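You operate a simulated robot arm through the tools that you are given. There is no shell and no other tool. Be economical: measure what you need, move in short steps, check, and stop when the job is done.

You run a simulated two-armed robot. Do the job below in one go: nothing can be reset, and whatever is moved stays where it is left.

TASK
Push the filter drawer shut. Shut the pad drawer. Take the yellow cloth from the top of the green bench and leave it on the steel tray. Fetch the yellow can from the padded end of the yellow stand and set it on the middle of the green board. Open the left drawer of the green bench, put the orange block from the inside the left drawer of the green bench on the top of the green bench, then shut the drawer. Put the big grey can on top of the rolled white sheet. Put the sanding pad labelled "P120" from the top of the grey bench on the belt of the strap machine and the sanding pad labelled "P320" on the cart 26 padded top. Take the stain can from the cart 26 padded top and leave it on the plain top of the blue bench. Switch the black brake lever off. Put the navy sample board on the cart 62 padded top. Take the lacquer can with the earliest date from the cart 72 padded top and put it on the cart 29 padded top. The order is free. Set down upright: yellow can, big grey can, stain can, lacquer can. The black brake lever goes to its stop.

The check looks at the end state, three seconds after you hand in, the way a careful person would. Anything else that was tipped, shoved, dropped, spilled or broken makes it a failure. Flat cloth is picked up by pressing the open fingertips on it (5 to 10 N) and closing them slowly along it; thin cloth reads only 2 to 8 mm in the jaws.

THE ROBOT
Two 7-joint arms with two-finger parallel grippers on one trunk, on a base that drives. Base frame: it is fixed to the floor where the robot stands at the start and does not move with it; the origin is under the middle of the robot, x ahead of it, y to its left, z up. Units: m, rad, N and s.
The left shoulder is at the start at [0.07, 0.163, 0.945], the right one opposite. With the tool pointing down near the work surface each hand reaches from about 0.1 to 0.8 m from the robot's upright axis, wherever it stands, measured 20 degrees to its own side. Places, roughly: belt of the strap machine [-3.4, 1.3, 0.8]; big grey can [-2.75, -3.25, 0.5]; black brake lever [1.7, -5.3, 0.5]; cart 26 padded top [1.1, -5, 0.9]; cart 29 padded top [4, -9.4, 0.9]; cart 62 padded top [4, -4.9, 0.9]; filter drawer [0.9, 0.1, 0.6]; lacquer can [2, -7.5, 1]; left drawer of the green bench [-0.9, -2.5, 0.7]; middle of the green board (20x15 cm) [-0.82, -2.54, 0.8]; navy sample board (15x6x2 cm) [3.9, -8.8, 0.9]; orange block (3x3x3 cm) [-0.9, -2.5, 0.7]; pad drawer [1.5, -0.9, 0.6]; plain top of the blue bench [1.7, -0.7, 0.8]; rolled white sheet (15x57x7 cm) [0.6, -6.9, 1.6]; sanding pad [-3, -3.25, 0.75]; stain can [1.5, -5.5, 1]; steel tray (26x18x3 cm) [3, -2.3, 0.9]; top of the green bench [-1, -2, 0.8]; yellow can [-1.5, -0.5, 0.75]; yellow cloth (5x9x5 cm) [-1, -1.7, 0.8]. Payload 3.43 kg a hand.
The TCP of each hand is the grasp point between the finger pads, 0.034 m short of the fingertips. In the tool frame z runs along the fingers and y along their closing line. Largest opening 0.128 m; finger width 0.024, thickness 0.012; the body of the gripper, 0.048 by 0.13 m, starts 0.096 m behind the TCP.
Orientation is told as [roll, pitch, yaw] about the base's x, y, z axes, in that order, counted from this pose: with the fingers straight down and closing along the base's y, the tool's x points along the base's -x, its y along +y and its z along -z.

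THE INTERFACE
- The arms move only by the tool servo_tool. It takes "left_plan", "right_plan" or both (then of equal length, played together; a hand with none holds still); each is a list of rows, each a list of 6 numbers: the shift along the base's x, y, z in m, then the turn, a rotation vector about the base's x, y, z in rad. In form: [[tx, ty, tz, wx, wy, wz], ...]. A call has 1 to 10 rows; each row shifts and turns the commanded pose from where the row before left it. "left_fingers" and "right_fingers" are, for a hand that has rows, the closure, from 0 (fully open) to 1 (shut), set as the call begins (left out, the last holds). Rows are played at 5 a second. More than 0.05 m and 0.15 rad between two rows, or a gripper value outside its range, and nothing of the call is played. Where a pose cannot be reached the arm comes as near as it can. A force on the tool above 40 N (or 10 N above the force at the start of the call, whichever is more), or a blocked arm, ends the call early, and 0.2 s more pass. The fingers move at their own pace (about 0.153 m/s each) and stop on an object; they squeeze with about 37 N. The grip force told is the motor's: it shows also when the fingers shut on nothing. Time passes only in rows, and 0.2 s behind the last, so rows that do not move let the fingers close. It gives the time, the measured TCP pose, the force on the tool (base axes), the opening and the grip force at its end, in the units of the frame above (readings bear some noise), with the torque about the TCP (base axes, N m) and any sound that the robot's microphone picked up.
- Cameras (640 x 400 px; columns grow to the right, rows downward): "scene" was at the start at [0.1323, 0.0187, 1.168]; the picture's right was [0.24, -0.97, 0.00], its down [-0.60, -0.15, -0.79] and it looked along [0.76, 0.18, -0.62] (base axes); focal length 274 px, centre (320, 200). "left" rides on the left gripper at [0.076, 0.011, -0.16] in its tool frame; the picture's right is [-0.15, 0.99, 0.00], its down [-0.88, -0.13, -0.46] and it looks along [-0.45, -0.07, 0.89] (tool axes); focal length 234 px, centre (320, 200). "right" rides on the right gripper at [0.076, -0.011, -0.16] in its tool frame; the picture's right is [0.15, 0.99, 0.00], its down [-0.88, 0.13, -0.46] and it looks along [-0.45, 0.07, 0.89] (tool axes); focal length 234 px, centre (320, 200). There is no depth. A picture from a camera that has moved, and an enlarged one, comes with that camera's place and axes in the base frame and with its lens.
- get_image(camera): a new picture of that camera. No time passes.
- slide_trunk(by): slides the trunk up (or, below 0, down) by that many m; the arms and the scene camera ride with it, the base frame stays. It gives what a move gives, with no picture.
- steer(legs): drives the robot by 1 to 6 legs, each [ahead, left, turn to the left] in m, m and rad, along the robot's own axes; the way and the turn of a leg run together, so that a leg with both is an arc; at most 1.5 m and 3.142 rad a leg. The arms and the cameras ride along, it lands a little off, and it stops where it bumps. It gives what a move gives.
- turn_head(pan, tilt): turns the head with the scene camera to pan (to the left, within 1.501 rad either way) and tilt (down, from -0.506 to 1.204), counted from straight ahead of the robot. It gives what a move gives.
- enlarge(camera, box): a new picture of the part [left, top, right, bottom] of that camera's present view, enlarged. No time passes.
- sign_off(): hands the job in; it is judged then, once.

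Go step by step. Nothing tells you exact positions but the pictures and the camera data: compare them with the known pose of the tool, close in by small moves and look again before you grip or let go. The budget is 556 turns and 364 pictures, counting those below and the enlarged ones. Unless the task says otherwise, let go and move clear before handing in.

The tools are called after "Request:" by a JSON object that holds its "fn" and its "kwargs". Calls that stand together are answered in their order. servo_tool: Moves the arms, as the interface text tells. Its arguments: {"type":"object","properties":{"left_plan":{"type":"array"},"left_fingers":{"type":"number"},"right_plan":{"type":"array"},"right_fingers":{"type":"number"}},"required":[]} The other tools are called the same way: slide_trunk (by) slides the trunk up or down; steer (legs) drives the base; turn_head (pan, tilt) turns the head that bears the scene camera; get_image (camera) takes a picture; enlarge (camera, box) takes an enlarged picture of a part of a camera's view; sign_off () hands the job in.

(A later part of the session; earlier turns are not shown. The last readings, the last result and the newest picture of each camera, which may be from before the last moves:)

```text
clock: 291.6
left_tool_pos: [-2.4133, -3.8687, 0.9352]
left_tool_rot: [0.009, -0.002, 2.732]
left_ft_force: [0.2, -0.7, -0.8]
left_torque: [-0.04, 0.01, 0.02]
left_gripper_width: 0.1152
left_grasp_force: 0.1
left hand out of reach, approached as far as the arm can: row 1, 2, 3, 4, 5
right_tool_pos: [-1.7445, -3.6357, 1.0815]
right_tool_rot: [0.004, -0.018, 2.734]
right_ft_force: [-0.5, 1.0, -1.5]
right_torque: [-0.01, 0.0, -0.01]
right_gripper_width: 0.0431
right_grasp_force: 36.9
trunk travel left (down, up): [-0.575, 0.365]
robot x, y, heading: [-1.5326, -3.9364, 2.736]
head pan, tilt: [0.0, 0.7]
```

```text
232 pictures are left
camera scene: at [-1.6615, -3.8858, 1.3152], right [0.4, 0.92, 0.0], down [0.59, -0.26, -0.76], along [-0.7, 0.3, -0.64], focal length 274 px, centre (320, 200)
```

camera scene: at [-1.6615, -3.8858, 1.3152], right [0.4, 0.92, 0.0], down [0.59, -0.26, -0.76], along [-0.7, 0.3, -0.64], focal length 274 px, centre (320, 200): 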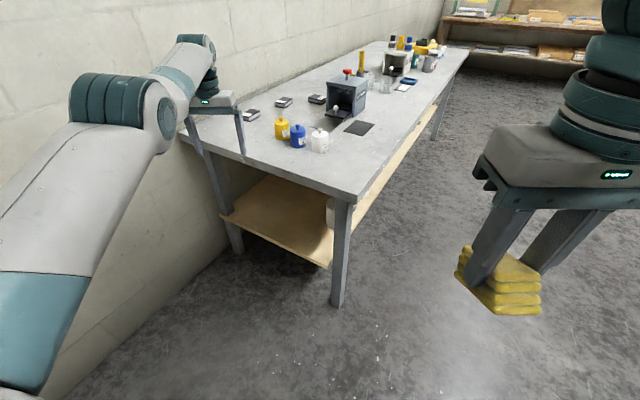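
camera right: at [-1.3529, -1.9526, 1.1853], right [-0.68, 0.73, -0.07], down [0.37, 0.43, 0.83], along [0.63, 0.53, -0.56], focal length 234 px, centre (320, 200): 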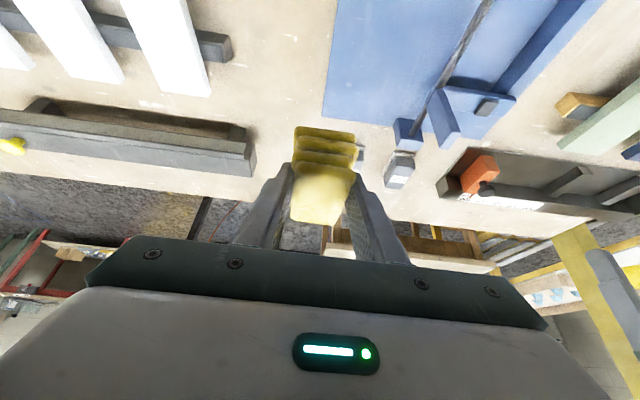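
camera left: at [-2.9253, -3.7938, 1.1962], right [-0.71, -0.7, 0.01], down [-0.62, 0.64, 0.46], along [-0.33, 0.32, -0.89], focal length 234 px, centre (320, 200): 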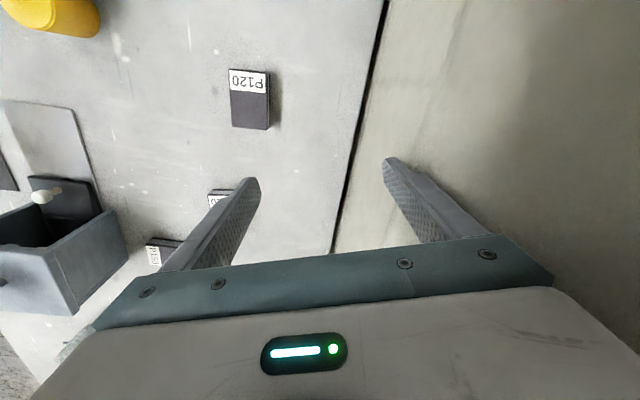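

Request:
{"fn": "servo_tool", "kwargs": {"left_plan": [[0.0, 0.0, 0.045, 0, 0, 0], [0.0, 0.0, 0.045, 0, 0, 0], [0, 0, 0.045, 0, 0, 0], [0.037, -0.016, 0, 0, 0, 0], [0.037, -0.016, 0, 0, 0, 0], [0.037, -0.016, 0, 0, 0, 0]]}}

Request:
{"fn": "servo_tool", "kwargs": {"left_plan": [[0.0, 0.0, 0, 0, 0, 0.14], [0.0, 0.0, 0, 0, 0, 0.14], [0, 0, 0, 0, 0, 0.14]]}}

Request:
{"fn": "servo_tool", "kwargs": {"left_plan": [[0.037, -0.016, 0, 0, 0, 0], [0.037, -0.016, 0, 0, 0, 0], [0.037, -0.016, 0, 0, 0, 0]]}}

Request:
{"fn": "get_image", "kwargs": {"camera": "scene"}}

```text
clock: 293.1
left_tool_pos: [-2.386, -3.8888, 1.0825]
left_tool_rot: [0.007, 0.0, 2.732]
left_ft_force: [0.2, -0.4, 0.3]
left_torque: [0.0, 0.01, 0.0]
left_gripper_width: 0.1154
left_grasp_force: 0.1
left hand out of reach, approached as far as the arm can: row 1, 2, 3, 4, 5, 6
right_tool_pos: [-1.7435, -3.6346, 1.0824]
right_tool_rot: [0.003, -0.019, 2.734]
right_ft_force: [0.5, 0.1, -0.9]
right_torque: [-0.02, 0.0, 0.02]
right_gripper_width: 0.0429
right_grasp_force: 36.7
trunk travel left (down, up): [-0.575, 0.365]
robot x, y, heading: [-1.5367, -3.9392, 2.736]
head pan, tilt: [0.0, 0.7]
```

```text
clock: 293.9
left_tool_pos: [-2.387, -3.8885, 1.0817]
left_tool_rot: [0.006, -0.001, -3.125]
left_ft_force: [-0.1, 0.1, -0.1]
left_torque: [0.0, -0.01, 0.02]
left_gripper_width: 0.1153
left_grasp_force: 0.0
right_tool_pos: [-1.7447, -3.6355, 1.0818]
right_tool_rot: [0.004, -0.018, 2.734]
right_ft_force: [0.0, 0.4, -0.8]
right_torque: [-0.01, -0.01, 0.01]
right_gripper_width: 0.0432
right_grasp_force: 36.8
trunk travel left (down, up): [-0.575, 0.365]
robot x, y, heading: [-1.5332, -3.9348, 2.735]
head pan, tilt: [0.0, 0.7]
```

```text
clock: 294.6
left_tool_pos: [-2.3796, -3.8995, 1.1147]
left_tool_rot: [0.009, 0.002, -3.131]
left_ft_force: [0.2, 1.2, 0.5]
left_torque: [-0.03, 0.02, 0.02]
left_gripper_width: 0.1151
left_grasp_force: 0.1
left hand out of reach, approached as far as the arm can: row 1, 2, 3
right_tool_pos: [-1.7435, -3.6341, 1.083]
right_tool_rot: [0.002, -0.019, 2.733]
right_ft_force: [0.4, -0.5, -1.1]
right_torque: [0.02, 0.02, 0.01]
right_gripper_width: 0.0429
right_grasp_force: 36.9
trunk travel left (down, up): [-0.575, 0.365]
robot x, y, heading: [-1.535, -3.938, 2.732]
head pan, tilt: [0.0, 0.7]
```

```text
231 pictures are left
camera scene: at [-1.661, -3.8861, 1.3152], right [0.4, 0.92, 0.0], down [0.59, -0.26, -0.76], along [-0.7, 0.3, -0.64], focal length 274 px, centre (320, 200)
```

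scene: 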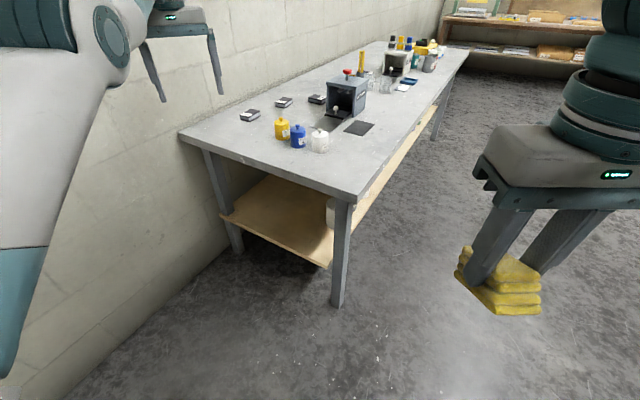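

The arm is stuck in an elbow-up posture. I'll tilt the tool forward while pulling in, to free the elbow.

Request:
{"fn": "steer", "kwargs": {"legs": [[-0.25, -0.2, 0]]}}

Request:
{"fn": "servo_tool", "kwargs": {"left_plan": [[0.0, 0.0, 0, 0, 0, -0.14], [0.0, 0.0, 0, 0, 0, -0.14], [0, 0, 0, 0, 0, -0.14], [0, 0, 0, 0.056, 0.131, 0], [0, 0, 0, 0.056, 0.131, 0], [0, 0, 0, 0.056, 0.131, 0], [0, 0, 0, 0.056, 0.131, 0], [0, 0, 0, 0.056, 0.131, 0]]}}

Request:
{"fn": "servo_tool", "kwargs": {"left_plan": [[0.037, -0.016, -0.02, 0, 0, 0], [0.037, -0.016, -0.02, 0, 0, 0], [0.037, -0.016, -0.02, 0, 0, 0], [0.037, -0.016, -0.02, 0, 0, 0], [0.037, -0.016, 0, 0, 0, 0]]}}

Request:
{"fn": "get_image", "kwargs": {"camera": "scene"}}

```text
clock: 296.8
left_tool_pos: [-2.0712, -3.8125, 1.1125]
left_tool_rot: [0.009, 0.0, -3.129]
left_ft_force: [0.4, 0.1, 0.5]
left_torque: [-0.04, -0.01, -0.01]
left_gripper_width: 0.1153
left_grasp_force: 0.1
right_tool_pos: [-1.4354, -3.5486, 1.0809]
right_tool_rot: [0.003, -0.017, 2.734]
right_ft_force: [0.0, -0.4, -0.4]
right_torque: [-0.01, 0.0, 0.01]
right_gripper_width: 0.0433
right_grasp_force: 36.9
trunk travel left (down, up): [-0.575, 0.365]
robot x, y, heading: [-1.2273, -3.8479, 2.733]
head pan, tilt: [0.0, 0.7]
```

```text
clock: 298.6
left_tool_pos: [-2.2195, -3.7656, 1.1693]
left_tool_rot: [0.012, -0.713, 2.731]
left_ft_force: [-0.1, 1.0, 0.4]
left_torque: [0.04, -0.02, 0.03]
left_gripper_width: 0.1154
left_grasp_force: 0.0
left hand out of reach, approached as far as the arm can: row 4, 5, 6, 7, 8
right_tool_pos: [-1.4372, -3.5476, 1.0814]
right_tool_rot: [0.004, -0.018, 2.736]
right_ft_force: [0.2, -0.9, 0.2]
right_torque: [0.01, 0.0, -0.02]
right_gripper_width: 0.0429
right_grasp_force: 37.2
trunk travel left (down, up): [-0.575, 0.365]
robot x, y, heading: [-1.2276, -3.8485, 2.738]
head pan, tilt: [0.0, 0.7]
```

```text
clock: 299.8
left_tool_pos: [-2.2196, -3.7791, 1.1722]
left_tool_rot: [0.013, -0.712, 2.732]
left_ft_force: [0.7, 0.5, -0.1]
left_torque: [0.0, 0.0, -0.01]
left_gripper_width: 0.115
left_grasp_force: 0.0
left hand out of reach, approached as far as the arm can: row 1, 2, 3, 4, 5
right_tool_pos: [-1.4347, -3.5477, 1.0832]
right_tool_rot: [0.005, -0.017, 2.733]
right_ft_force: [0.6, 0.1, -0.7]
right_torque: [-0.03, 0.02, 0.01]
right_gripper_width: 0.0429
right_grasp_force: 36.1
trunk travel left (down, up): [-0.575, 0.365]
robot x, y, heading: [-1.2276, -3.8496, 2.736]
head pan, tilt: [0.0, 0.7]
```

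```text
230 pictures are left
camera scene: at [-1.3526, -3.7989, 1.3153], right [0.4, 0.92, 0.0], down [0.59, -0.25, -0.77], along [-0.7, 0.3, -0.64], focal length 274 px, centre (320, 200)
```

scene: 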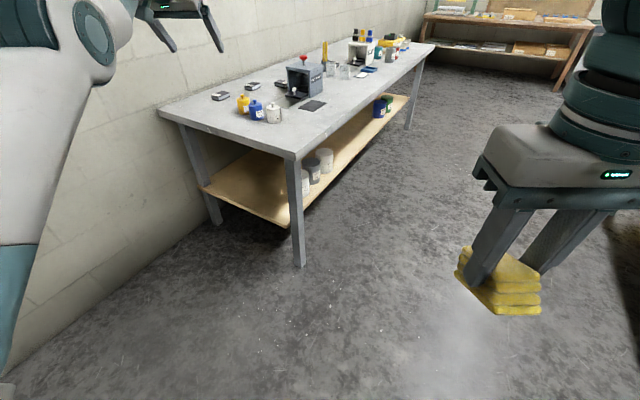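

I'll turn to face the open aisle and fully extend the arm there, so it can re-bend properly.

Request:
{"fn": "steer", "kwargs": {"legs": [[0, 0, -0.55]]}}

Request:
{"fn": "turn_head", "kwargs": {"pan": 0.5, "tilt": 0.5}}

Request:
{"fn": "servo_tool", "kwargs": {"left_plan": [[0, 0, 0, -0.12, -0.085, 0], [0, 0, 0, -0.12, -0.085, 0], [0, 0, 0, -0.12, -0.085, 0], [0, 0, 0, -0.12, -0.085, 0], [0, 0, 0, -0.1, -0.07, 0]]}}

Request:
{"fn": "get_image", "kwargs": {"camera": "scene"}}

```text
clock: 301.7
left_tool_pos: [-2.0343, -3.2654, 1.1727]
left_tool_rot: [0.012, -0.708, 2.176]
left_ft_force: [0.4, 0.7, 0.0]
left_torque: [0.01, 0.0, 0.02]
left_gripper_width: 0.115
left_grasp_force: 0.1
right_tool_pos: [-1.2445, -3.4835, 1.0821]
right_tool_rot: [0.004, -0.018, 2.178]
right_ft_force: [1.0, -0.3, -0.3]
right_torque: [-0.03, 0.0, 0.01]
right_gripper_width: 0.043
right_grasp_force: 36.6
trunk travel left (down, up): [-0.575, 0.365]
robot x, y, heading: [-1.2279, -3.8549, 2.179]
head pan, tilt: [0.0, 0.7]
```

```text
clock: 302.7
left_tool_pos: [-2.0338, -3.2655, 1.1715]
left_tool_rot: [0.013, -0.708, 2.176]
left_ft_force: [-0.6, -0.4, -0.2]
left_torque: [0.03, 0.01, -0.02]
left_gripper_width: 0.1151
left_grasp_force: 0.1
right_tool_pos: [-1.2461, -3.4836, 1.0822]
right_tool_rot: [0.005, -0.017, 2.177]
right_ft_force: [-0.4, 0.6, -0.8]
right_torque: [0.0, 0.01, 0.01]
right_gripper_width: 0.0433
right_grasp_force: 37.2
trunk travel left (down, up): [-0.575, 0.365]
robot x, y, heading: [-1.2295, -3.849, 2.178]
head pan, tilt: [0.499, 0.499]
```

```text
clock: 303.9
left_tool_pos: [-1.9759, -3.3407, 1.1296]
left_tool_rot: [0.008, -0.255, 2.177]
left_ft_force: [-0.3, -0.8, -1.0]
left_torque: [0.01, -0.01, 0.01]
left_gripper_width: 0.1152
left_grasp_force: 0.1
left hand out of reach, approached as far as the arm can: row 1, 2, 3, 4, 5
right_tool_pos: [-1.2451, -3.483, 1.0832]
right_tool_rot: [0.004, -0.017, 2.177]
right_ft_force: [0.0, 0.0, -1.1]
right_torque: [0.01, 0.01, 0.03]
right_gripper_width: 0.0431
right_grasp_force: 36.4
trunk travel left (down, up): [-0.575, 0.365]
robot x, y, heading: [-1.2245, -3.8493, 2.175]
head pan, tilt: [0.499, 0.499]
```

```text
229 pictures are left
camera scene: at [-1.3391, -3.7702, 1.3329], right [0.45, 0.89, 0.0], down [0.43, -0.21, -0.88], along [-0.79, 0.39, -0.48], focal length 274 px, centre (320, 200)
```

scene: 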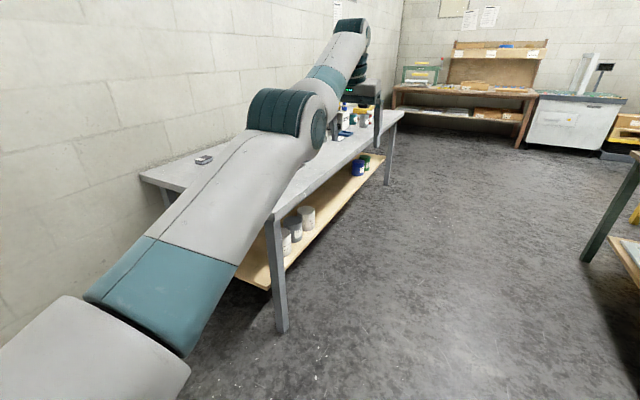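

Request:
{"fn": "servo_tool", "kwargs": {"left_plan": [[0, 0, -0.045, -0.1, -0.07, 0], [0, 0, -0.045, -0.1, -0.07, 0], [0, 0, -0.045, 0, 0, 0], [0, 0, -0.045, 0, 0, 0], [-0.02, 0.03, -0.03, 0, 0, 0], [-0.02, 0.03, -0.03, 0, 0, 0], [-0.02, 0.03, -0.03, 0, 0, 0]]}}

Request:
{"fn": "servo_tool", "kwargs": {"left_plan": [[0.028, -0.041, 0, 0, 0, 0], [0.028, -0.041, 0, 0, 0, 0], [0.028, -0.041, 0, 0, 0, 0], [0.028, -0.041, 0, 0, 0, 0], [0.028, -0.041, 0, 0, 0, 0], [0.028, -0.041, 0, 0, 0, 0], [0.028, -0.041, 0, 0, 0, 0]]}}

Request:
{"fn": "get_image", "kwargs": {"camera": "scene"}}

```text
clock: 305.5
left_tool_pos: [-1.9689, -3.3482, 0.8775]
left_tool_rot: [0.009, -0.012, 2.178]
left_ft_force: [0.4, 0.3, -0.3]
left_torque: [-0.01, 0.01, -0.04]
left_gripper_width: 0.1152
left_grasp_force: 0.1
left hand out of reach, approached as far as the arm can: row 1, 2, 5, 6, 7
right_tool_pos: [-1.245, -3.4832, 1.0821]
right_tool_rot: [0.005, -0.019, 2.179]
right_ft_force: [-0.1, -0.4, -1.3]
right_torque: [-0.02, 0.02, -0.03]
right_gripper_width: 0.0433
right_grasp_force: 37.1
trunk travel left (down, up): [-0.575, 0.365]
robot x, y, heading: [-1.2271, -3.8484, 2.182]
head pan, tilt: [0.499, 0.499]
```

```text
clock: 307.1
left_tool_pos: [-1.7742, -3.6373, 0.8767]
left_tool_rot: [0.004, -0.012, 2.179]
left_ft_force: [0.7, -0.7, 0.0]
left_torque: [0.01, -0.03, -0.01]
left_gripper_width: 0.1152
left_grasp_force: 0.1
right_tool_pos: [-1.2447, -3.4843, 1.0828]
right_tool_rot: [0.002, -0.018, 2.178]
right_ft_force: [1.0, -0.9, -1.2]
right_torque: [0.02, 0.02, 0.01]
right_gripper_width: 0.0431
right_grasp_force: 37.4
trunk travel left (down, up): [-0.575, 0.365]
robot x, y, heading: [-1.2282, -3.8526, 2.179]
head pan, tilt: [0.499, 0.499]
```

```text
228 pictures are left
camera scene: at [-1.339, -3.7717, 1.3331], right [0.45, 0.89, 0.0], down [0.43, -0.21, -0.88], along [-0.79, 0.39, -0.48], focal length 274 px, centre (320, 200)
```

scene: 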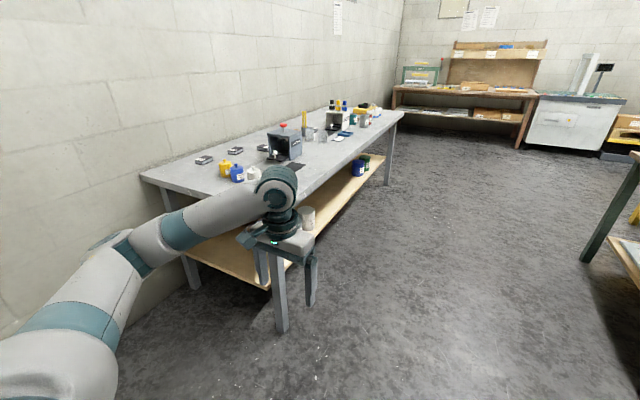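

That reset the left arm to a normal posture. Since the right hand holds the cloth, I'll use the left hand for the big grey can on the shelf now and come back for the pads with the right hand later.

Request:
{"fn": "servo_tool", "kwargs": {"left_plan": [[0, 0, 0.045, 0, 0, 0], [0, 0, 0.045, 0, 0, 0], [0, 0, 0.045, 0, 0, 0], [0.01, -0.02, 0.03, 0, 0, 0]]}}

Request:
{"fn": "steer", "kwargs": {"legs": [[1.5, 0, 0], [0, 0, 1.57]]}}

Request:
{"fn": "slide_trunk", "kwargs": {"by": -0.35}}

Request:
{"fn": "turn_head", "kwargs": {"pan": 0, "tilt": 0.4}}

Request:
{"fn": "get_image", "kwargs": {"camera": "scene"}}

```text
clock: 308.1
left_tool_pos: [-1.7645, -3.6573, 1.042]
left_tool_rot: [0.005, -0.012, 2.177]
left_ft_force: [0.0, 0.3, -0.6]
left_torque: [0.03, 0.0, -0.02]
left_gripper_width: 0.1151
left_grasp_force: 0.1
right_tool_pos: [-1.2443, -3.4852, 1.0841]
right_tool_rot: [0.002, -0.019, 2.178]
right_ft_force: [-0.1, -0.4, -1.6]
right_torque: [0.05, -0.01, -0.01]
right_gripper_width: 0.0431
right_grasp_force: 37.0
trunk travel left (down, up): [-0.575, 0.365]
robot x, y, heading: [-1.2266, -3.8521, 2.179]
head pan, tilt: [0.499, 0.499]
```

```text
clock: 319.3
left_tool_pos: [-2.2682, -3.1611, 1.0404]
left_tool_rot: [0.006, -0.014, -2.528]
left_ft_force: [-0.2, 0.5, 0.1]
left_torque: [-0.01, 0.01, -0.02]
left_gripper_width: 0.1152
left_grasp_force: 0.0
right_tool_pos: [-2.4428, -2.6425, 1.0815]
right_tool_rot: [0.003, -0.016, -2.528]
right_ft_force: [-0.4, 0.6, -1.3]
right_torque: [0.01, -0.05, -0.01]
right_gripper_width: 0.0429
right_grasp_force: 37.4
trunk travel left (down, up): [-0.575, 0.365]
robot x, y, heading: [-2.0797, -2.6224, -2.529]
head pan, tilt: [0.499, 0.499]
```

```text
clock: 322.7
left_tool_pos: [-2.2674, -3.1605, 0.6905]
left_tool_rot: [0.007, -0.011, -2.528]
left_ft_force: [-0.9, -0.4, 0.8]
left_torque: [0.01, -0.01, 0.0]
left_gripper_width: 0.1152
left_grasp_force: 0.0
right_tool_pos: [-2.4414, -2.6413, 0.7313]
right_tool_rot: [0.005, -0.017, -2.529]
right_ft_force: [0.6, 0.0, -1.1]
right_torque: [0.0, 0.02, -0.02]
right_gripper_width: 0.0433
right_grasp_force: 36.9
trunk travel left (down, up): [-0.225, 0.715]
robot x, y, heading: [-2.0767, -2.6258, -2.527]
head pan, tilt: [0.499, 0.499]
```

```text
clock: 323.7
left_tool_pos: [-2.2678, -3.1601, 0.6913]
left_tool_rot: [0.008, -0.014, -2.53]
left_ft_force: [-1.1, -0.5, 0.3]
left_torque: [-0.03, 0.02, 0.02]
left_gripper_width: 0.1151
left_grasp_force: 0.1
right_tool_pos: [-2.4411, -2.6414, 0.733]
right_tool_rot: [0.003, -0.017, -2.529]
right_ft_force: [0.1, 0.6, -1.0]
right_torque: [-0.01, 0.0, 0.01]
right_gripper_width: 0.0432
right_grasp_force: 36.9
trunk travel left (down, up): [-0.225, 0.715]
robot x, y, heading: [-2.0736, -2.6212, -2.53]
head pan, tilt: [0.0, 0.4]
```

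```text
227 pictures are left
camera scene: at [-2.1936, -2.7061, 0.992], right [-0.58, 0.82, 0.0], down [0.32, 0.22, -0.92], along [-0.75, -0.53, -0.39], focal length 274 px, centre (320, 200)
```

scene: 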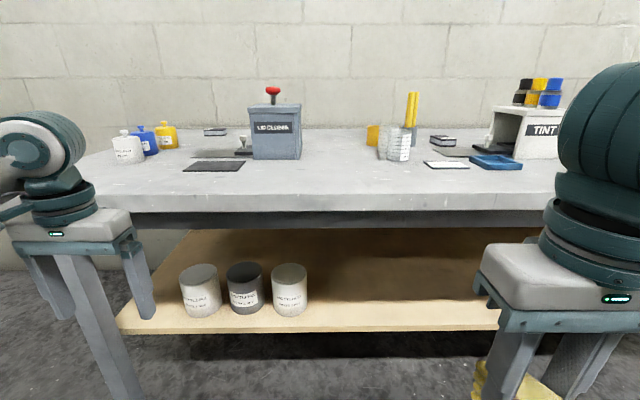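

The grey can is between two white ones with about 2.5 cm gaps. I'll back up, tilt the left hand to horizontal with the fingers towards the shelf, and lower the trunk.

Request:
{"fn": "steer", "kwargs": {"legs": [[-0.3, 0, 0]]}}

Request:
{"fn": "servo_tool", "kwargs": {"left_plan": [[0, 0, 0, -0.083, 0.118, 0], [0, 0, 0, -0.083, 0.118, 0], [0, 0, 0, -0.083, 0.118, 0], [0, 0, 0, -0.083, 0.118, 0], [0, 0, 0, -0.083, 0.118, 0], [0, 0, 0, -0.083, 0.118, 0], [0, 0, 0, -0.083, 0.118, 0], [0, 0, 0, -0.083, 0.118, 0], [0, 0, 0, -0.083, 0.118, 0], [0, 0, 0, -0.083, 0.118, 0]], "left_fingers": 0.12}}

Request:
{"fn": "slide_trunk", "kwargs": {"by": -0.2}}

Request:
{"fn": "get_image", "kwargs": {"camera": "scene"}}

Request:
{"fn": "get_image", "kwargs": {"camera": "left"}}

```text
clock: 325.7
left_tool_pos: [-2.022, -2.989, 0.6909]
left_tool_rot: [0.008, -0.011, -2.528]
left_ft_force: [0.2, -0.5, 0.5]
left_torque: [-0.03, -0.01, 0.01]
left_gripper_width: 0.1153
left_grasp_force: 0.2
right_tool_pos: [-2.1971, -2.4695, 0.7326]
right_tool_rot: [0.005, -0.017, -2.528]
right_ft_force: [0.3, 0.3, -1.0]
right_torque: [-0.02, 0.01, -0.03]
right_gripper_width: 0.0431
right_grasp_force: 37.2
trunk travel left (down, up): [-0.225, 0.715]
robot x, y, heading: [-1.8342, -2.4496, -2.532]
head pan, tilt: [0.0, 0.4]
```

```text
clock: 327.9
left_tool_pos: [-2.0876, -3.0982, 0.7353]
left_tool_rot: [0.012, -1.456, -2.537]
left_ft_force: [0.5, 0.6, -0.2]
left_torque: [0.0, -0.01, 0.0]
left_gripper_width: 0.1127
left_grasp_force: 0.0
left hand out of reach, approached as far as the arm can: row 5, 6, 7, 8, 9, 10
right_tool_pos: [-2.1975, -2.4709, 0.7324]
right_tool_rot: [0.004, -0.017, -2.528]
right_ft_force: [1.1, 0.3, -0.5]
right_torque: [0.06, 0.01, -0.05]
right_gripper_width: 0.043
right_grasp_force: 37.1
trunk travel left (down, up): [-0.225, 0.715]
robot x, y, heading: [-1.8318, -2.454, -2.524]
head pan, tilt: [0.0, 0.4]
```

```text
clock: 330.1
left_tool_pos: [-2.0881, -3.0973, 0.5358]
left_tool_rot: [0.011, -1.454, -2.532]
left_ft_force: [0.4, 0.0, -0.6]
left_torque: [0.0, 0.04, 0.01]
left_gripper_width: 0.1124
left_grasp_force: 0.2
right_tool_pos: [-2.1984, -2.4704, 0.5319]
right_tool_rot: [0.004, -0.016, -2.529]
right_ft_force: [-0.5, -0.6, -1.4]
right_torque: [0.01, 0.01, 0.02]
right_gripper_width: 0.0431
right_grasp_force: 36.7
trunk travel left (down, up): [-0.025, 0.915]
robot x, y, heading: [-1.8324, -2.4504, -2.524]
head pan, tilt: [0.0, 0.4]
```

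```text
226 pictures are left
camera scene: at [-1.9498, -2.5347, 0.7921], right [-0.58, 0.82, 0.0], down [0.32, 0.22, -0.92], along [-0.75, -0.53, -0.39], focal length 274 px, centre (320, 200)
```

scene: 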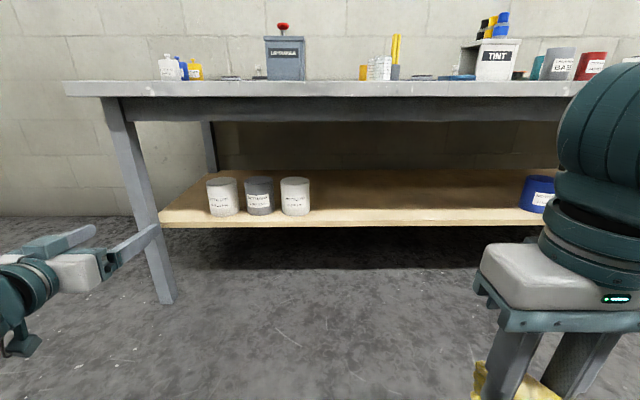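

```text
225 pictures are left
camera left: at [-1.9455, -3.0101, 0.4778], right [0.56, -0.82, 0.15], down [0.21, 0.31, 0.93], along [-0.8, -0.49, 0.34], focal length 234 px, centre (320, 200)
```

left: 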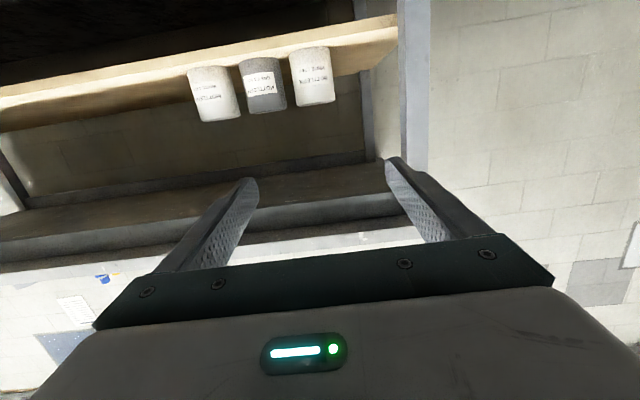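

The grey can's centre is about (-2.614, -3.294, 0.385), and it's roughly 0.107 m wide. I'll lessen the tilt so the camera clears the shelf, open fully, align laterally and lower.

Request:
{"fn": "servo_tool", "kwargs": {"left_plan": [[-0.027, 0.038, -0.01, 0.055, -0.079, 0], [-0.027, 0.038, -0.015, 0.055, -0.079, 0], [-0.027, 0.038, -0.015, 0.055, -0.079, 0], [0, 0, -0.03, 0, 0, 0], [0, 0, -0.035, 0, 0, 0], [0, 0, -0.03, 0, 0, 0]], "left_fingers": 0}}

Request:
{"fn": "steer", "kwargs": {"legs": [[0.3, 0, 0]]}}

Request:
{"fn": "get_image", "kwargs": {"camera": "scene"}}

Request:
{"fn": "get_image", "kwargs": {"camera": "left"}}

```text
clock: 331.5
left_tool_pos: [-2.1812, -2.9983, 0.4017]
left_tool_rot: [0.012, -1.167, -2.531]
left_ft_force: [-0.3, -0.1, -0.1]
left_torque: [-0.01, 0.0, 0.04]
left_gripper_width: 0.128
left_grasp_force: 0.1
left hand out of reach, approached as far as the arm can: row 1, 2
right_tool_pos: [-2.1979, -2.471, 0.5321]
right_tool_rot: [0.003, -0.017, -2.528]
right_ft_force: [0.2, 0.2, -1.3]
right_torque: [-0.02, 0.01, 0.0]
right_gripper_width: 0.0433
right_grasp_force: 36.9
trunk travel left (down, up): [-0.025, 0.915]
robot x, y, heading: [-1.8316, -2.451, -2.529]
head pan, tilt: [0.0, 0.4]
```

```text
clock: 333.5
left_tool_pos: [-2.4271, -3.1716, 0.4025]
left_tool_rot: [0.012, -1.165, -2.534]
left_ft_force: [0.4, -0.1, 0.8]
left_torque: [0.02, 0.01, -0.04]
left_gripper_width: 0.128
left_grasp_force: 0.0
right_tool_pos: [-2.4446, -2.6434, 0.5315]
right_tool_rot: [0.002, -0.017, -2.529]
right_ft_force: [-0.2, -0.9, -0.8]
right_torque: [-0.01, 0.02, 0.0]
right_gripper_width: 0.0433
right_grasp_force: 37.2
trunk travel left (down, up): [-0.025, 0.915]
robot x, y, heading: [-2.0794, -2.623, -2.533]
head pan, tilt: [0.0, 0.4]
```

```text
224 pictures are left
camera scene: at [-2.196, -2.7079, 0.792], right [-0.58, 0.82, 0.0], down [0.32, 0.22, -0.92], along [-0.75, -0.53, -0.39], focal length 274 px, centre (320, 200)
```

scene: 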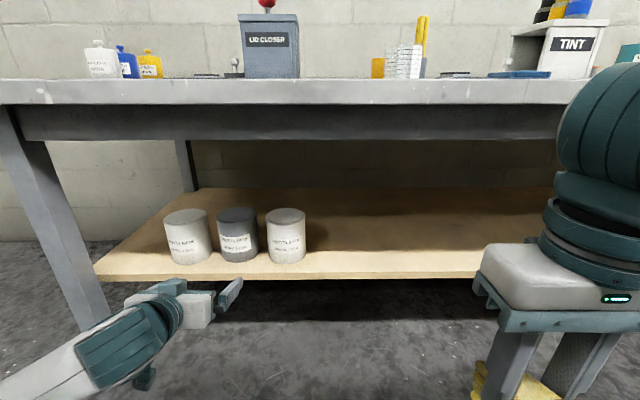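

```text
223 pictures are left
camera left: at [-2.2777, -3.078, 0.395], right [0.53, -0.84, 0.14], down [-0.02, 0.15, 0.99], along [-0.85, -0.52, 0.06], focal length 234 px, centre (320, 200)
```

left: 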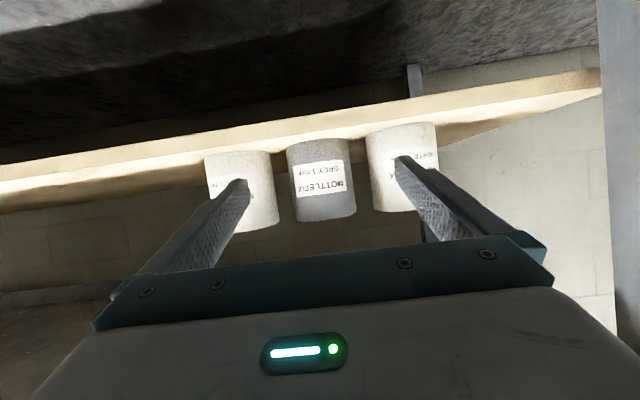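

Refined centre: (-2.615, -3.292). I need about 9 mm of lateral correction, then a straight advance with an opening of 0.126.

Request:
{"fn": "servo_tool", "kwargs": {"left_plan": [[-0.0054, 0.0078, 0, 0, 0, 0], [-0.0328, -0.0228, 0, 0, 0, 0], [-0.0246, -0.0171, 0, 0, 0, 0]], "left_fingers": 0.015}}

Request:
{"fn": "get_image", "kwargs": {"camera": "left"}}

Request:
{"fn": "enlarge", "kwargs": {"camera": "scene", "box": [130, 190, 330, 315]}}

```text
clock: 334.3
left_tool_pos: [-2.4909, -3.2035, 0.4017]
left_tool_rot: [0.013, -1.167, -2.533]
left_ft_force: [-0.1, 0.6, -0.9]
left_torque: [0.02, 0.01, -0.03]
left_gripper_width: 0.1259
left_grasp_force: 0.0
right_tool_pos: [-2.4436, -2.6434, 0.5312]
right_tool_rot: [0.002, -0.018, -2.528]
right_ft_force: [0.4, 0.5, -1.0]
right_torque: [0.0, 0.02, -0.02]
right_gripper_width: 0.0432
right_grasp_force: 37.3
trunk travel left (down, up): [-0.025, 0.915]
robot x, y, heading: [-2.0791, -2.6244, -2.53]
head pan, tilt: [0.0, 0.4]
```

```text
222 pictures are left
camera left: at [-2.3407, -3.1097, 0.3956], right [0.53, -0.84, 0.14], down [-0.02, 0.15, 0.99], along [-0.85, -0.52, 0.06], focal length 234 px, centre (320, 200)
```

left: 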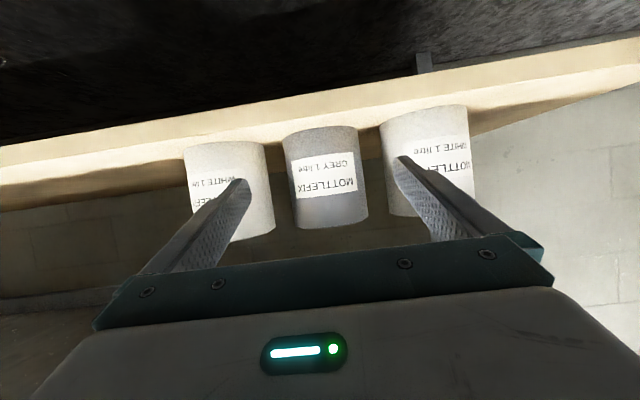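

```text
3.20 times, centred on (230, 252) of scene
camera zoom: at [-2.196, -2.7079, 0.7921], right [-0.58, 0.82, 0.0], down [0.32, 0.22, -0.92], along [-0.75, -0.53, -0.39], focal length 878 px, centre (608, 32)
```

zoom: 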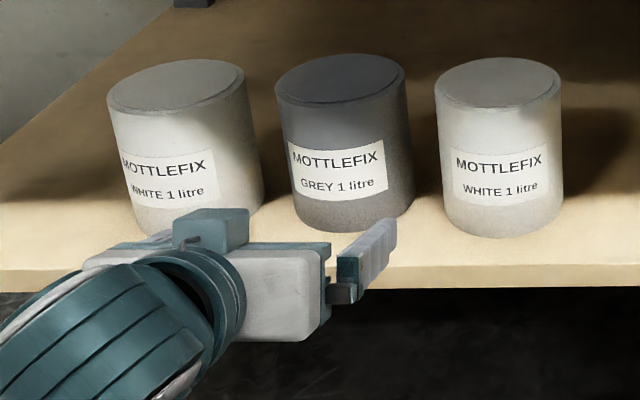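

Laterally aligned within about a millimetre. I'll advance slowly.

Request:
{"fn": "servo_tool", "kwargs": {"left_plan": [[-0.0246, -0.0171, 0, 0, 0, 0], [-0.0246, -0.0171, 0, 0, 0, 0], [-0.0164, -0.0114, 0, 0, 0, 0]]}}

Request:
{"fn": "get_image", "kwargs": {"camera": "left"}}

Request:
{"fn": "enlarge", "kwargs": {"camera": "scene", "box": [130, 190, 330, 315]}}

```text
clock: 335.1
left_tool_pos: [-2.5577, -3.2483, 0.4031]
left_tool_rot: [0.01, -1.168, -2.533]
left_ft_force: [-0.4, -0.3, 0.2]
left_torque: [-0.01, -0.01, 0.01]
left_gripper_width: 0.1259
left_grasp_force: 0.1
right_tool_pos: [-2.4449, -2.644, 0.5319]
right_tool_rot: [0.004, -0.019, -2.528]
right_ft_force: [-0.6, -0.3, -1.2]
right_torque: [-0.01, -0.01, -0.04]
right_gripper_width: 0.043
right_grasp_force: 37.0
trunk travel left (down, up): [-0.025, 0.915]
robot x, y, heading: [-2.0762, -2.627, -2.532]
head pan, tilt: [0.0, 0.4]
```

```text
220 pictures are left
camera left: at [-2.4068, -3.1557, 0.3956], right [0.53, -0.84, 0.14], down [-0.02, 0.15, 0.99], along [-0.85, -0.52, 0.06], focal length 234 px, centre (320, 200)
```

left: 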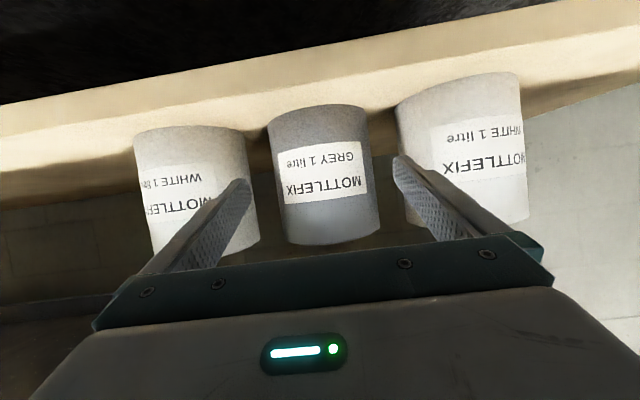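

```text
3.20 times, centred on (230, 252) of scene
camera zoom: at [-2.196, -2.7079, 0.792], right [-0.58, 0.82, 0.0], down [0.32, 0.22, -0.92], along [-0.75, -0.53, -0.39], focal length 878 px, centre (608, 32)
```

zoom: 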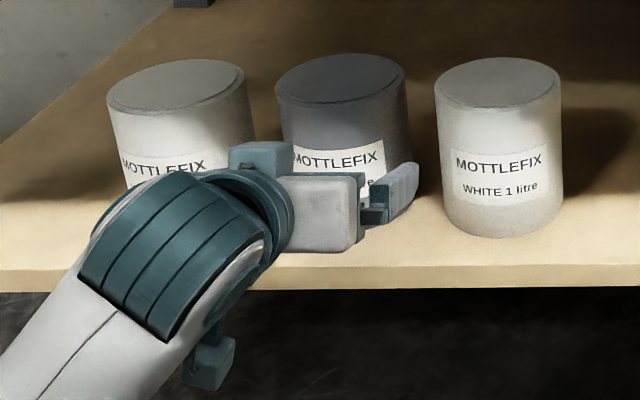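

I need a 3.5 mm shift to centre between the neighbours, then the final advance.

Request:
{"fn": "servo_tool", "kwargs": {"left_plan": [[0.002, -0.0029, 0, 0, 0, 0], [-0.0082, -0.0057, 0, 0, 0, 0], [-0.0164, -0.0114, 0, 0, 0, 0]], "left_fingers": 0.02}}

Request:
{"fn": "get_image", "kwargs": {"camera": "left"}}

```text
clock: 335.9
left_tool_pos: [-2.579, -3.2683, 0.4011]
left_tool_rot: [0.009, -1.165, -2.534]
left_ft_force: [1.3, 0.6, 0.3]
left_torque: [0.01, 0.0, -0.04]
left_gripper_width: 0.1254
left_grasp_force: 0.0
right_tool_pos: [-2.4441, -2.6435, 0.5337]
right_tool_rot: [0.003, -0.017, -2.529]
right_ft_force: [0.3, -0.3, 0.0]
right_torque: [-0.03, 0.0, 0.0]
right_gripper_width: 0.0432
right_grasp_force: 36.6
trunk travel left (down, up): [-0.025, 0.915]
robot x, y, heading: [-2.0799, -2.6208, -2.525]
head pan, tilt: [0.0, 0.4]
```

```text
218 pictures are left
camera left: at [-2.4288, -3.1752, 0.3945], right [0.53, -0.84, 0.14], down [-0.02, 0.15, 0.99], along [-0.85, -0.52, 0.06], focal length 234 px, centre (320, 200)
```

left: 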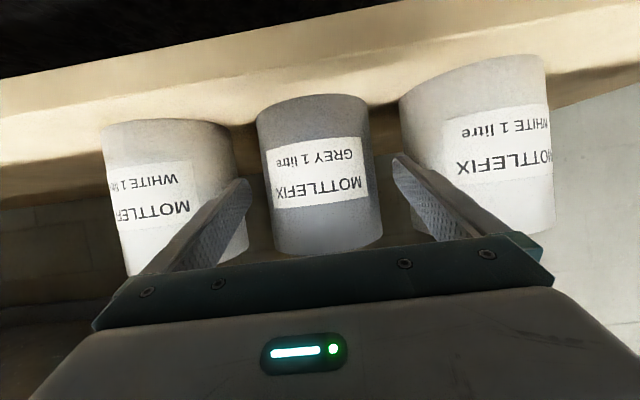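

The gaps favour a slightly smaller opening. I'll set 0.116 and advance the last 2 cm.

Request:
{"fn": "servo_tool", "kwargs": {"left_plan": [[0, 0, 0, 0, 0, 0], [-0.0123, -0.0086, 0, 0, 0, 0], [-0.0123, -0.0086, 0, 0, 0, 0]], "left_fingers": 0.094}}

Request:
{"fn": "get_image", "kwargs": {"camera": "left"}}

```text
clock: 336.7
left_tool_pos: [-2.6037, -3.2864, 0.4022]
left_tool_rot: [0.012, -1.165, -2.535]
left_ft_force: [0.1, -0.2, 0.3]
left_torque: [-0.03, -0.01, 0.02]
left_gripper_width: 0.1158
left_grasp_force: 0.0
right_tool_pos: [-2.4439, -2.6434, 0.5324]
right_tool_rot: [0.003, -0.018, -2.527]
right_ft_force: [0.3, 0.1, -1.0]
right_torque: [-0.02, -0.01, 0.02]
right_gripper_width: 0.0431
right_grasp_force: 36.8
trunk travel left (down, up): [-0.025, 0.915]
robot x, y, heading: [-2.0803, -2.6237, -2.53]
head pan, tilt: [0.0, 0.4]
```

```text
217 pictures are left
camera left: at [-2.4535, -3.1928, 0.3949], right [0.53, -0.84, 0.14], down [-0.02, 0.15, 0.99], along [-0.85, -0.52, 0.06], focal length 234 px, centre (320, 200)
```

left: 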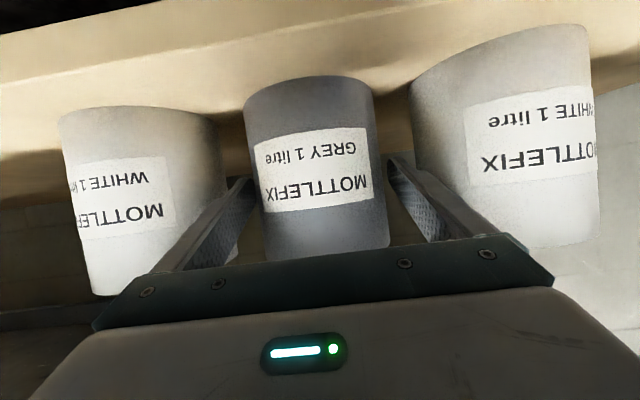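

The fingers are in both gaps without contact. Closing now.

Request:
{"fn": "servo_tool", "kwargs": {"left_plan": [[0, 0, 0, 0, 0, 0], [0, 0, 0, 0, 0, 0], [0, 0, 0, 0, 0, 0]], "left_fingers": 1}}

Request:
{"fn": "servo_tool", "kwargs": {"left_plan": [[0, 0, 0.015, 0, 0, 0], [0, 0, 0.015, 0, 0, 0], [0, 0, 0.01, 0, 0, 0]]}}

Request:
{"fn": "enlarge", "kwargs": {"camera": "scene", "box": [130, 190, 330, 315]}}

```text
clock: 337.5
left_tool_pos: [-2.6044, -3.2866, 0.4016]
left_tool_rot: [0.009, -1.165, -2.533]
left_ft_force: [-2.9, 2.6, 0.9]
left_torque: [0.28, 0.16, -0.28]
left_gripper_width: 0.1095
left_grasp_force: 37.1
right_tool_pos: [-2.443, -2.642, 0.5319]
right_tool_rot: [0.004, -0.017, -2.529]
right_ft_force: [-0.1, 0.5, -1.1]
right_torque: [-0.01, 0.01, 0.0]
right_gripper_width: 0.0429
right_grasp_force: 37.1
trunk travel left (down, up): [-0.025, 0.915]
robot x, y, heading: [-2.0754, -2.6231, -2.531]
head pan, tilt: [0.0, 0.4]
```

```text
clock: 338.3
left_tool_pos: [-2.6034, -3.2877, 0.4404]
left_tool_rot: [0.01, -1.163, -2.533]
left_ft_force: [-0.6, 0.1, -12.4]
left_torque: [0.22, -0.3, 0.02]
left_gripper_width: 0.1095
left_grasp_force: 36.7
right_tool_pos: [-2.4441, -2.6442, 0.5328]
right_tool_rot: [0.002, -0.015, -2.53]
right_ft_force: [-0.7, 0.7, -0.8]
right_torque: [0.02, 0.01, -0.01]
right_gripper_width: 0.0432
right_grasp_force: 36.5
trunk travel left (down, up): [-0.025, 0.915]
robot x, y, heading: [-2.08, -2.6245, -2.529]
head pan, tilt: [0.0, 0.4]
```

```text
3.20 times, centred on (230, 252) of scene
camera zoom: at [-2.1967, -2.7087, 0.7918], right [-0.58, 0.82, 0.0], down [0.32, 0.23, -0.92], along [-0.75, -0.53, -0.39], focal length 878 px, centre (608, 32)
```

zoom: 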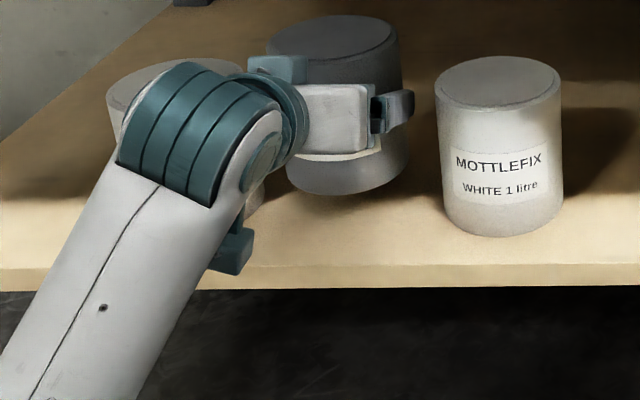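

I have the grey can (about 1.2 kg). I'll back straight out, raise the trunk and turn for the exit lane.

Request:
{"fn": "steer", "kwargs": {"legs": [[-0.4, 0, 0]]}}

Request:
{"fn": "slide_trunk", "kwargs": {"by": 0.5}}

Request:
{"fn": "turn_head", "kwargs": {"pan": 0.3, "tilt": 0.6}}

Request:
{"fn": "get_image", "kwargs": {"camera": "scene"}}

```text
clock: 340.8
left_tool_pos: [-2.269, -3.0555, 0.4393]
left_tool_rot: [0.012, -1.164, -2.529]
left_ft_force: [0.3, 0.1, -12.1]
left_torque: [0.23, -0.32, 0.01]
left_gripper_width: 0.1095
left_grasp_force: 36.9
right_tool_pos: [-2.1126, -2.4107, 0.5319]
right_tool_rot: [0.004, -0.016, -2.523]
right_ft_force: [0.4, 0.6, -0.1]
right_torque: [0.0, -0.01, 0.02]
right_gripper_width: 0.0431
right_grasp_force: 37.1
trunk travel left (down, up): [-0.025, 0.915]
robot x, y, heading: [-1.7453, -2.3892, -2.524]
head pan, tilt: [0.0, 0.4]
```

```text
refused: 0.5 is not a number from -0.4 to 0.4
```

```text
clock: 341.6
left_tool_pos: [-2.2699, -3.0554, 0.4396]
left_tool_rot: [0.01, -1.162, -2.529]
left_ft_force: [0.2, 0.3, -12.5]
left_torque: [0.21, -0.35, 0.02]
left_gripper_width: 0.1095
left_grasp_force: 37.0
right_tool_pos: [-2.1133, -2.4115, 0.5314]
right_tool_rot: [0.003, -0.017, -2.524]
right_ft_force: [0.0, -0.7, -0.7]
right_torque: [-0.01, -0.01, -0.05]
right_gripper_width: 0.043
right_grasp_force: 36.8
trunk travel left (down, up): [-0.025, 0.915]
robot x, y, heading: [-1.7477, -2.3921, -2.521]
head pan, tilt: [0.3, 0.6]
```

```text
215 pictures are left
camera scene: at [-1.8435, -2.4917, 0.7736], right [-0.79, 0.61, 0.0], down [0.34, 0.45, -0.82], along [-0.5, -0.65, -0.57], focal length 274 px, centre (320, 200)
```

scene: 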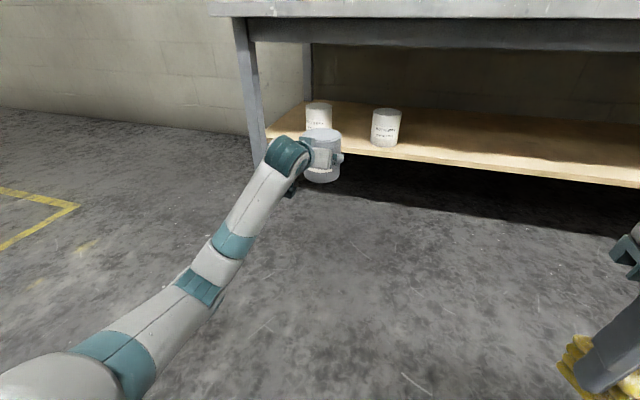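

Request:
{"fn": "slide_trunk", "kwargs": {"by": 0.4}}

Request:
{"fn": "slide_trunk", "kwargs": {"by": 0.12}}

Request:
{"fn": "servo_tool", "kwargs": {"left_plan": [[0.033, 0.023, 0, 0, 0, 0], [0.033, 0.023, 0, 0, 0, 0], [0.025, 0.017, 0, 0, 0, 0]]}}

Request:
{"fn": "steer", "kwargs": {"legs": [[0, 0, 3.13]]}}

Request:
{"fn": "turn_head", "kwargs": {"pan": -0.9, "tilt": 0.45}}

Request:
{"fn": "get_image", "kwargs": {"camera": "scene"}}

```text
clock: 345.5
left_tool_pos: [-2.2701, -3.0544, 0.8395]
left_tool_rot: [0.011, -1.163, -2.528]
left_ft_force: [0.0, 0.0, -11.8]
left_torque: [0.24, -0.29, -0.02]
left_gripper_width: 0.1094
left_grasp_force: 36.8
right_tool_pos: [-2.114, -2.4122, 0.9324]
right_tool_rot: [0.005, -0.017, -2.524]
right_ft_force: [-0.1, -0.1, 0.1]
right_torque: [0.0, -0.01, 0.02]
right_gripper_width: 0.0434
right_grasp_force: 36.4
trunk travel left (down, up): [-0.425, 0.515]
robot x, y, heading: [-1.747, -2.3922, -2.527]
head pan, tilt: [0.3, 0.6]
```

```text
clock: 347.0
left_tool_pos: [-2.2697, -3.0554, 0.9594]
left_tool_rot: [0.011, -1.162, -2.529]
left_ft_force: [0.3, -0.1, -12.4]
left_torque: [0.23, -0.34, 0.01]
left_gripper_width: 0.1095
left_grasp_force: 37.4
right_tool_pos: [-2.1133, -2.4129, 1.0518]
right_tool_rot: [0.004, -0.018, -2.523]
right_ft_force: [0.3, -0.2, -1.1]
right_torque: [-0.01, -0.02, 0.02]
right_gripper_width: 0.0432
right_grasp_force: 37.0
trunk travel left (down, up): [-0.545, 0.395]
robot x, y, heading: [-1.7428, -2.3891, -2.526]
head pan, tilt: [0.3, 0.6]
```

```text
clock: 347.8
left_tool_pos: [-2.1776, -2.9923, 0.9618]
left_tool_rot: [0.009, -1.163, -2.528]
left_ft_force: [-0.9, 0.8, -12.4]
left_torque: [0.21, -0.32, 0.01]
left_gripper_width: 0.1093
left_grasp_force: 36.5
right_tool_pos: [-2.1134, -2.4122, 1.0533]
right_tool_rot: [0.004, -0.018, -2.524]
right_ft_force: [-0.4, -0.1, -0.9]
right_torque: [-0.01, 0.01, 0.0]
right_gripper_width: 0.0431
right_grasp_force: 36.7
trunk travel left (down, up): [-0.545, 0.395]
robot x, y, heading: [-1.746, -2.3928, -2.526]
head pan, tilt: [0.3, 0.6]
```

```text
clock: 352.3
left_tool_pos: [-1.1054, -2.7478, 0.9525]
left_tool_rot: [-0.046, -1.148, -0.794]
left_ft_force: [-0.3, 0.1, -11.0]
left_torque: [0.33, 0.25, -0.02]
left_gripper_width: 0.1093
left_grasp_force: 37.5
right_tool_pos: [-1.6712, -2.7514, 1.0521]
right_tool_rot: [0.003, -0.015, -0.809]
right_ft_force: [0.2, 0.6, -0.3]
right_torque: [-0.06, 0.05, 0.02]
right_gripper_width: 0.0431
right_grasp_force: 36.8
trunk travel left (down, up): [-0.545, 0.395]
robot x, y, heading: [-1.7491, -2.3922, -0.81]
head pan, tilt: [0.3, 0.6]
stopped in leg 1: the robot was blocked; the commanded pose is now the measured one
```

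```text
clock: 353.7
left_tool_pos: [-1.1053, -2.7492, 0.9551]
left_tool_rot: [-0.045, -1.152, -0.798]
left_ft_force: [-0.3, 0.1, -12.7]
left_torque: [0.3, 0.25, 0.01]
left_gripper_width: 0.1096
left_grasp_force: 37.2
right_tool_pos: [-1.6739, -2.7527, 1.0522]
right_tool_rot: [0.005, -0.015, -0.807]
right_ft_force: [-0.8, -0.1, -1.0]
right_torque: [-0.02, -0.01, -0.03]
right_gripper_width: 0.0433
right_grasp_force: 37.2
trunk travel left (down, up): [-0.545, 0.395]
robot x, y, heading: [-1.7479, -2.3915, -0.81]
head pan, tilt: [-0.901, 0.45]
```

```text
214 pictures are left
camera scene: at [-1.7259, -2.5225, 1.3068], right [-0.99, 0.14, 0.0], down [0.06, 0.43, -0.9], along [-0.12, -0.89, -0.44], focal length 274 px, centre (320, 200)
```

scene: 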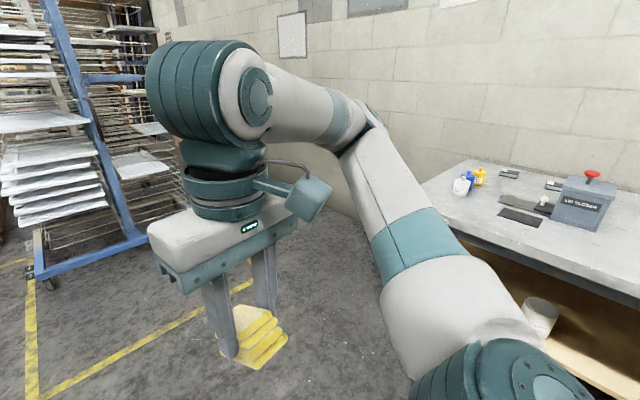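

The turn was blocked, probably by my left elbow against the green bench. I'll look there before undoing it.

Request:
{"fn": "turn_head", "kwargs": {"pan": 1.0, "tilt": 0.6}}

Request:
{"fn": "get_image", "kwargs": {"camera": "scene"}}

```text
clock: 355.6
left_tool_pos: [-1.106, -2.7488, 0.9543]
left_tool_rot: [-0.042, -1.152, -0.798]
left_ft_force: [0.8, -0.3, -12.3]
left_torque: [0.33, 0.26, 0.01]
left_gripper_width: 0.1094
left_grasp_force: 36.7
right_tool_pos: [-1.6725, -2.7528, 1.0509]
right_tool_rot: [0.004, -0.015, -0.807]
right_ft_force: [0.1, 0.3, -0.5]
right_torque: [0.0, -0.04, -0.04]
right_gripper_width: 0.0429
right_grasp_force: 37.4
trunk travel left (down, up): [-0.545, 0.395]
robot x, y, heading: [-1.7461, -2.3923, -0.808]
head pan, tilt: [1.0, 0.6]
```

```text
213 pictures are left
camera scene: at [-1.6265, -2.4152, 1.2936], right [0.19, -0.98, 0.0], down [-0.56, -0.1, -0.82], along [0.81, 0.16, -0.57], focal length 274 px, centre (320, 200)
```

scene: 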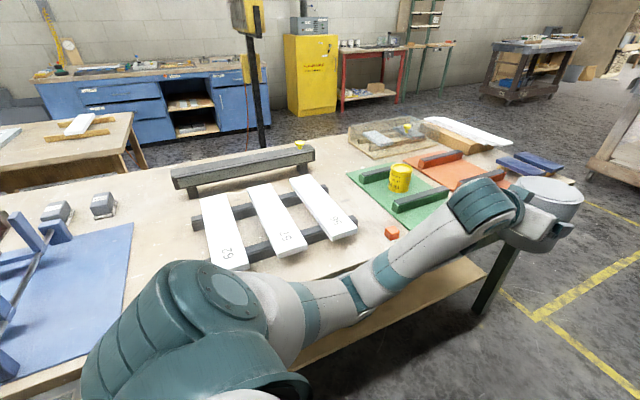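

It's the elbow against the solid bench edge. I'll turn back a little, strafe away from the bench, go along the aisle and then turn out.

Request:
{"fn": "steer", "kwargs": {"legs": [[0, 0, -0.2], [0, -0.3, 0], [0.7, 0, 0.05]]}}

Request:
{"fn": "turn_head", "kwargs": {"pan": 0.5, "tilt": 0.5}}

Request:
{"fn": "get_image", "kwargs": {"camera": "scene"}}

```text
clock: 361.8
left_tool_pos: [-1.029, -3.5905, 0.9562]
left_tool_rot: [-0.044, -1.154, -0.95]
left_ft_force: [0.9, -0.3, -12.3]
left_torque: [0.38, 0.21, 0.02]
left_gripper_width: 0.1095
left_grasp_force: 36.9
right_tool_pos: [-1.5911, -3.5077, 1.0516]
right_tool_rot: [0.004, -0.018, -0.963]
right_ft_force: [0.6, 0.3, -1.5]
right_torque: [-0.01, 0.02, -0.01]
right_gripper_width: 0.043
right_grasp_force: 37.0
trunk travel left (down, up): [-0.545, 0.395]
robot x, y, heading: [-1.6108, -3.139, -0.963]
head pan, tilt: [1.0, 0.6]
```

```text
clock: 362.7
left_tool_pos: [-1.0289, -3.5894, 0.9556]
left_tool_rot: [-0.043, -1.152, -0.95]
left_ft_force: [0.3, 0.1, -13.1]
left_torque: [0.38, 0.25, 0.02]
left_gripper_width: 0.1093
left_grasp_force: 37.4
right_tool_pos: [-1.5924, -3.5063, 1.0513]
right_tool_rot: [0.004, -0.016, -0.96]
right_ft_force: [0.4, -0.6, -0.4]
right_torque: [0.02, -0.03, 0.01]
right_gripper_width: 0.0428
right_grasp_force: 37.1
trunk travel left (down, up): [-0.545, 0.395]
robot x, y, heading: [-1.6073, -3.1396, -0.96]
head pan, tilt: [0.499, 0.499]
```

```text
212 pictures are left
camera scene: at [-1.5001, -3.2236, 1.3027], right [-0.45, -0.89, 0.0], down [-0.43, 0.21, -0.88], along [0.78, -0.39, -0.48], focal length 274 px, centre (320, 200)
```

scene: 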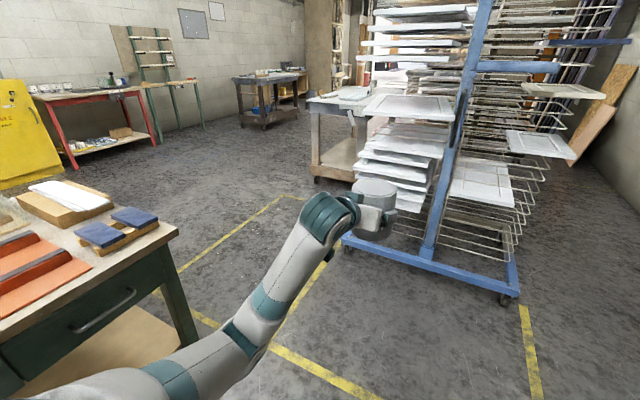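

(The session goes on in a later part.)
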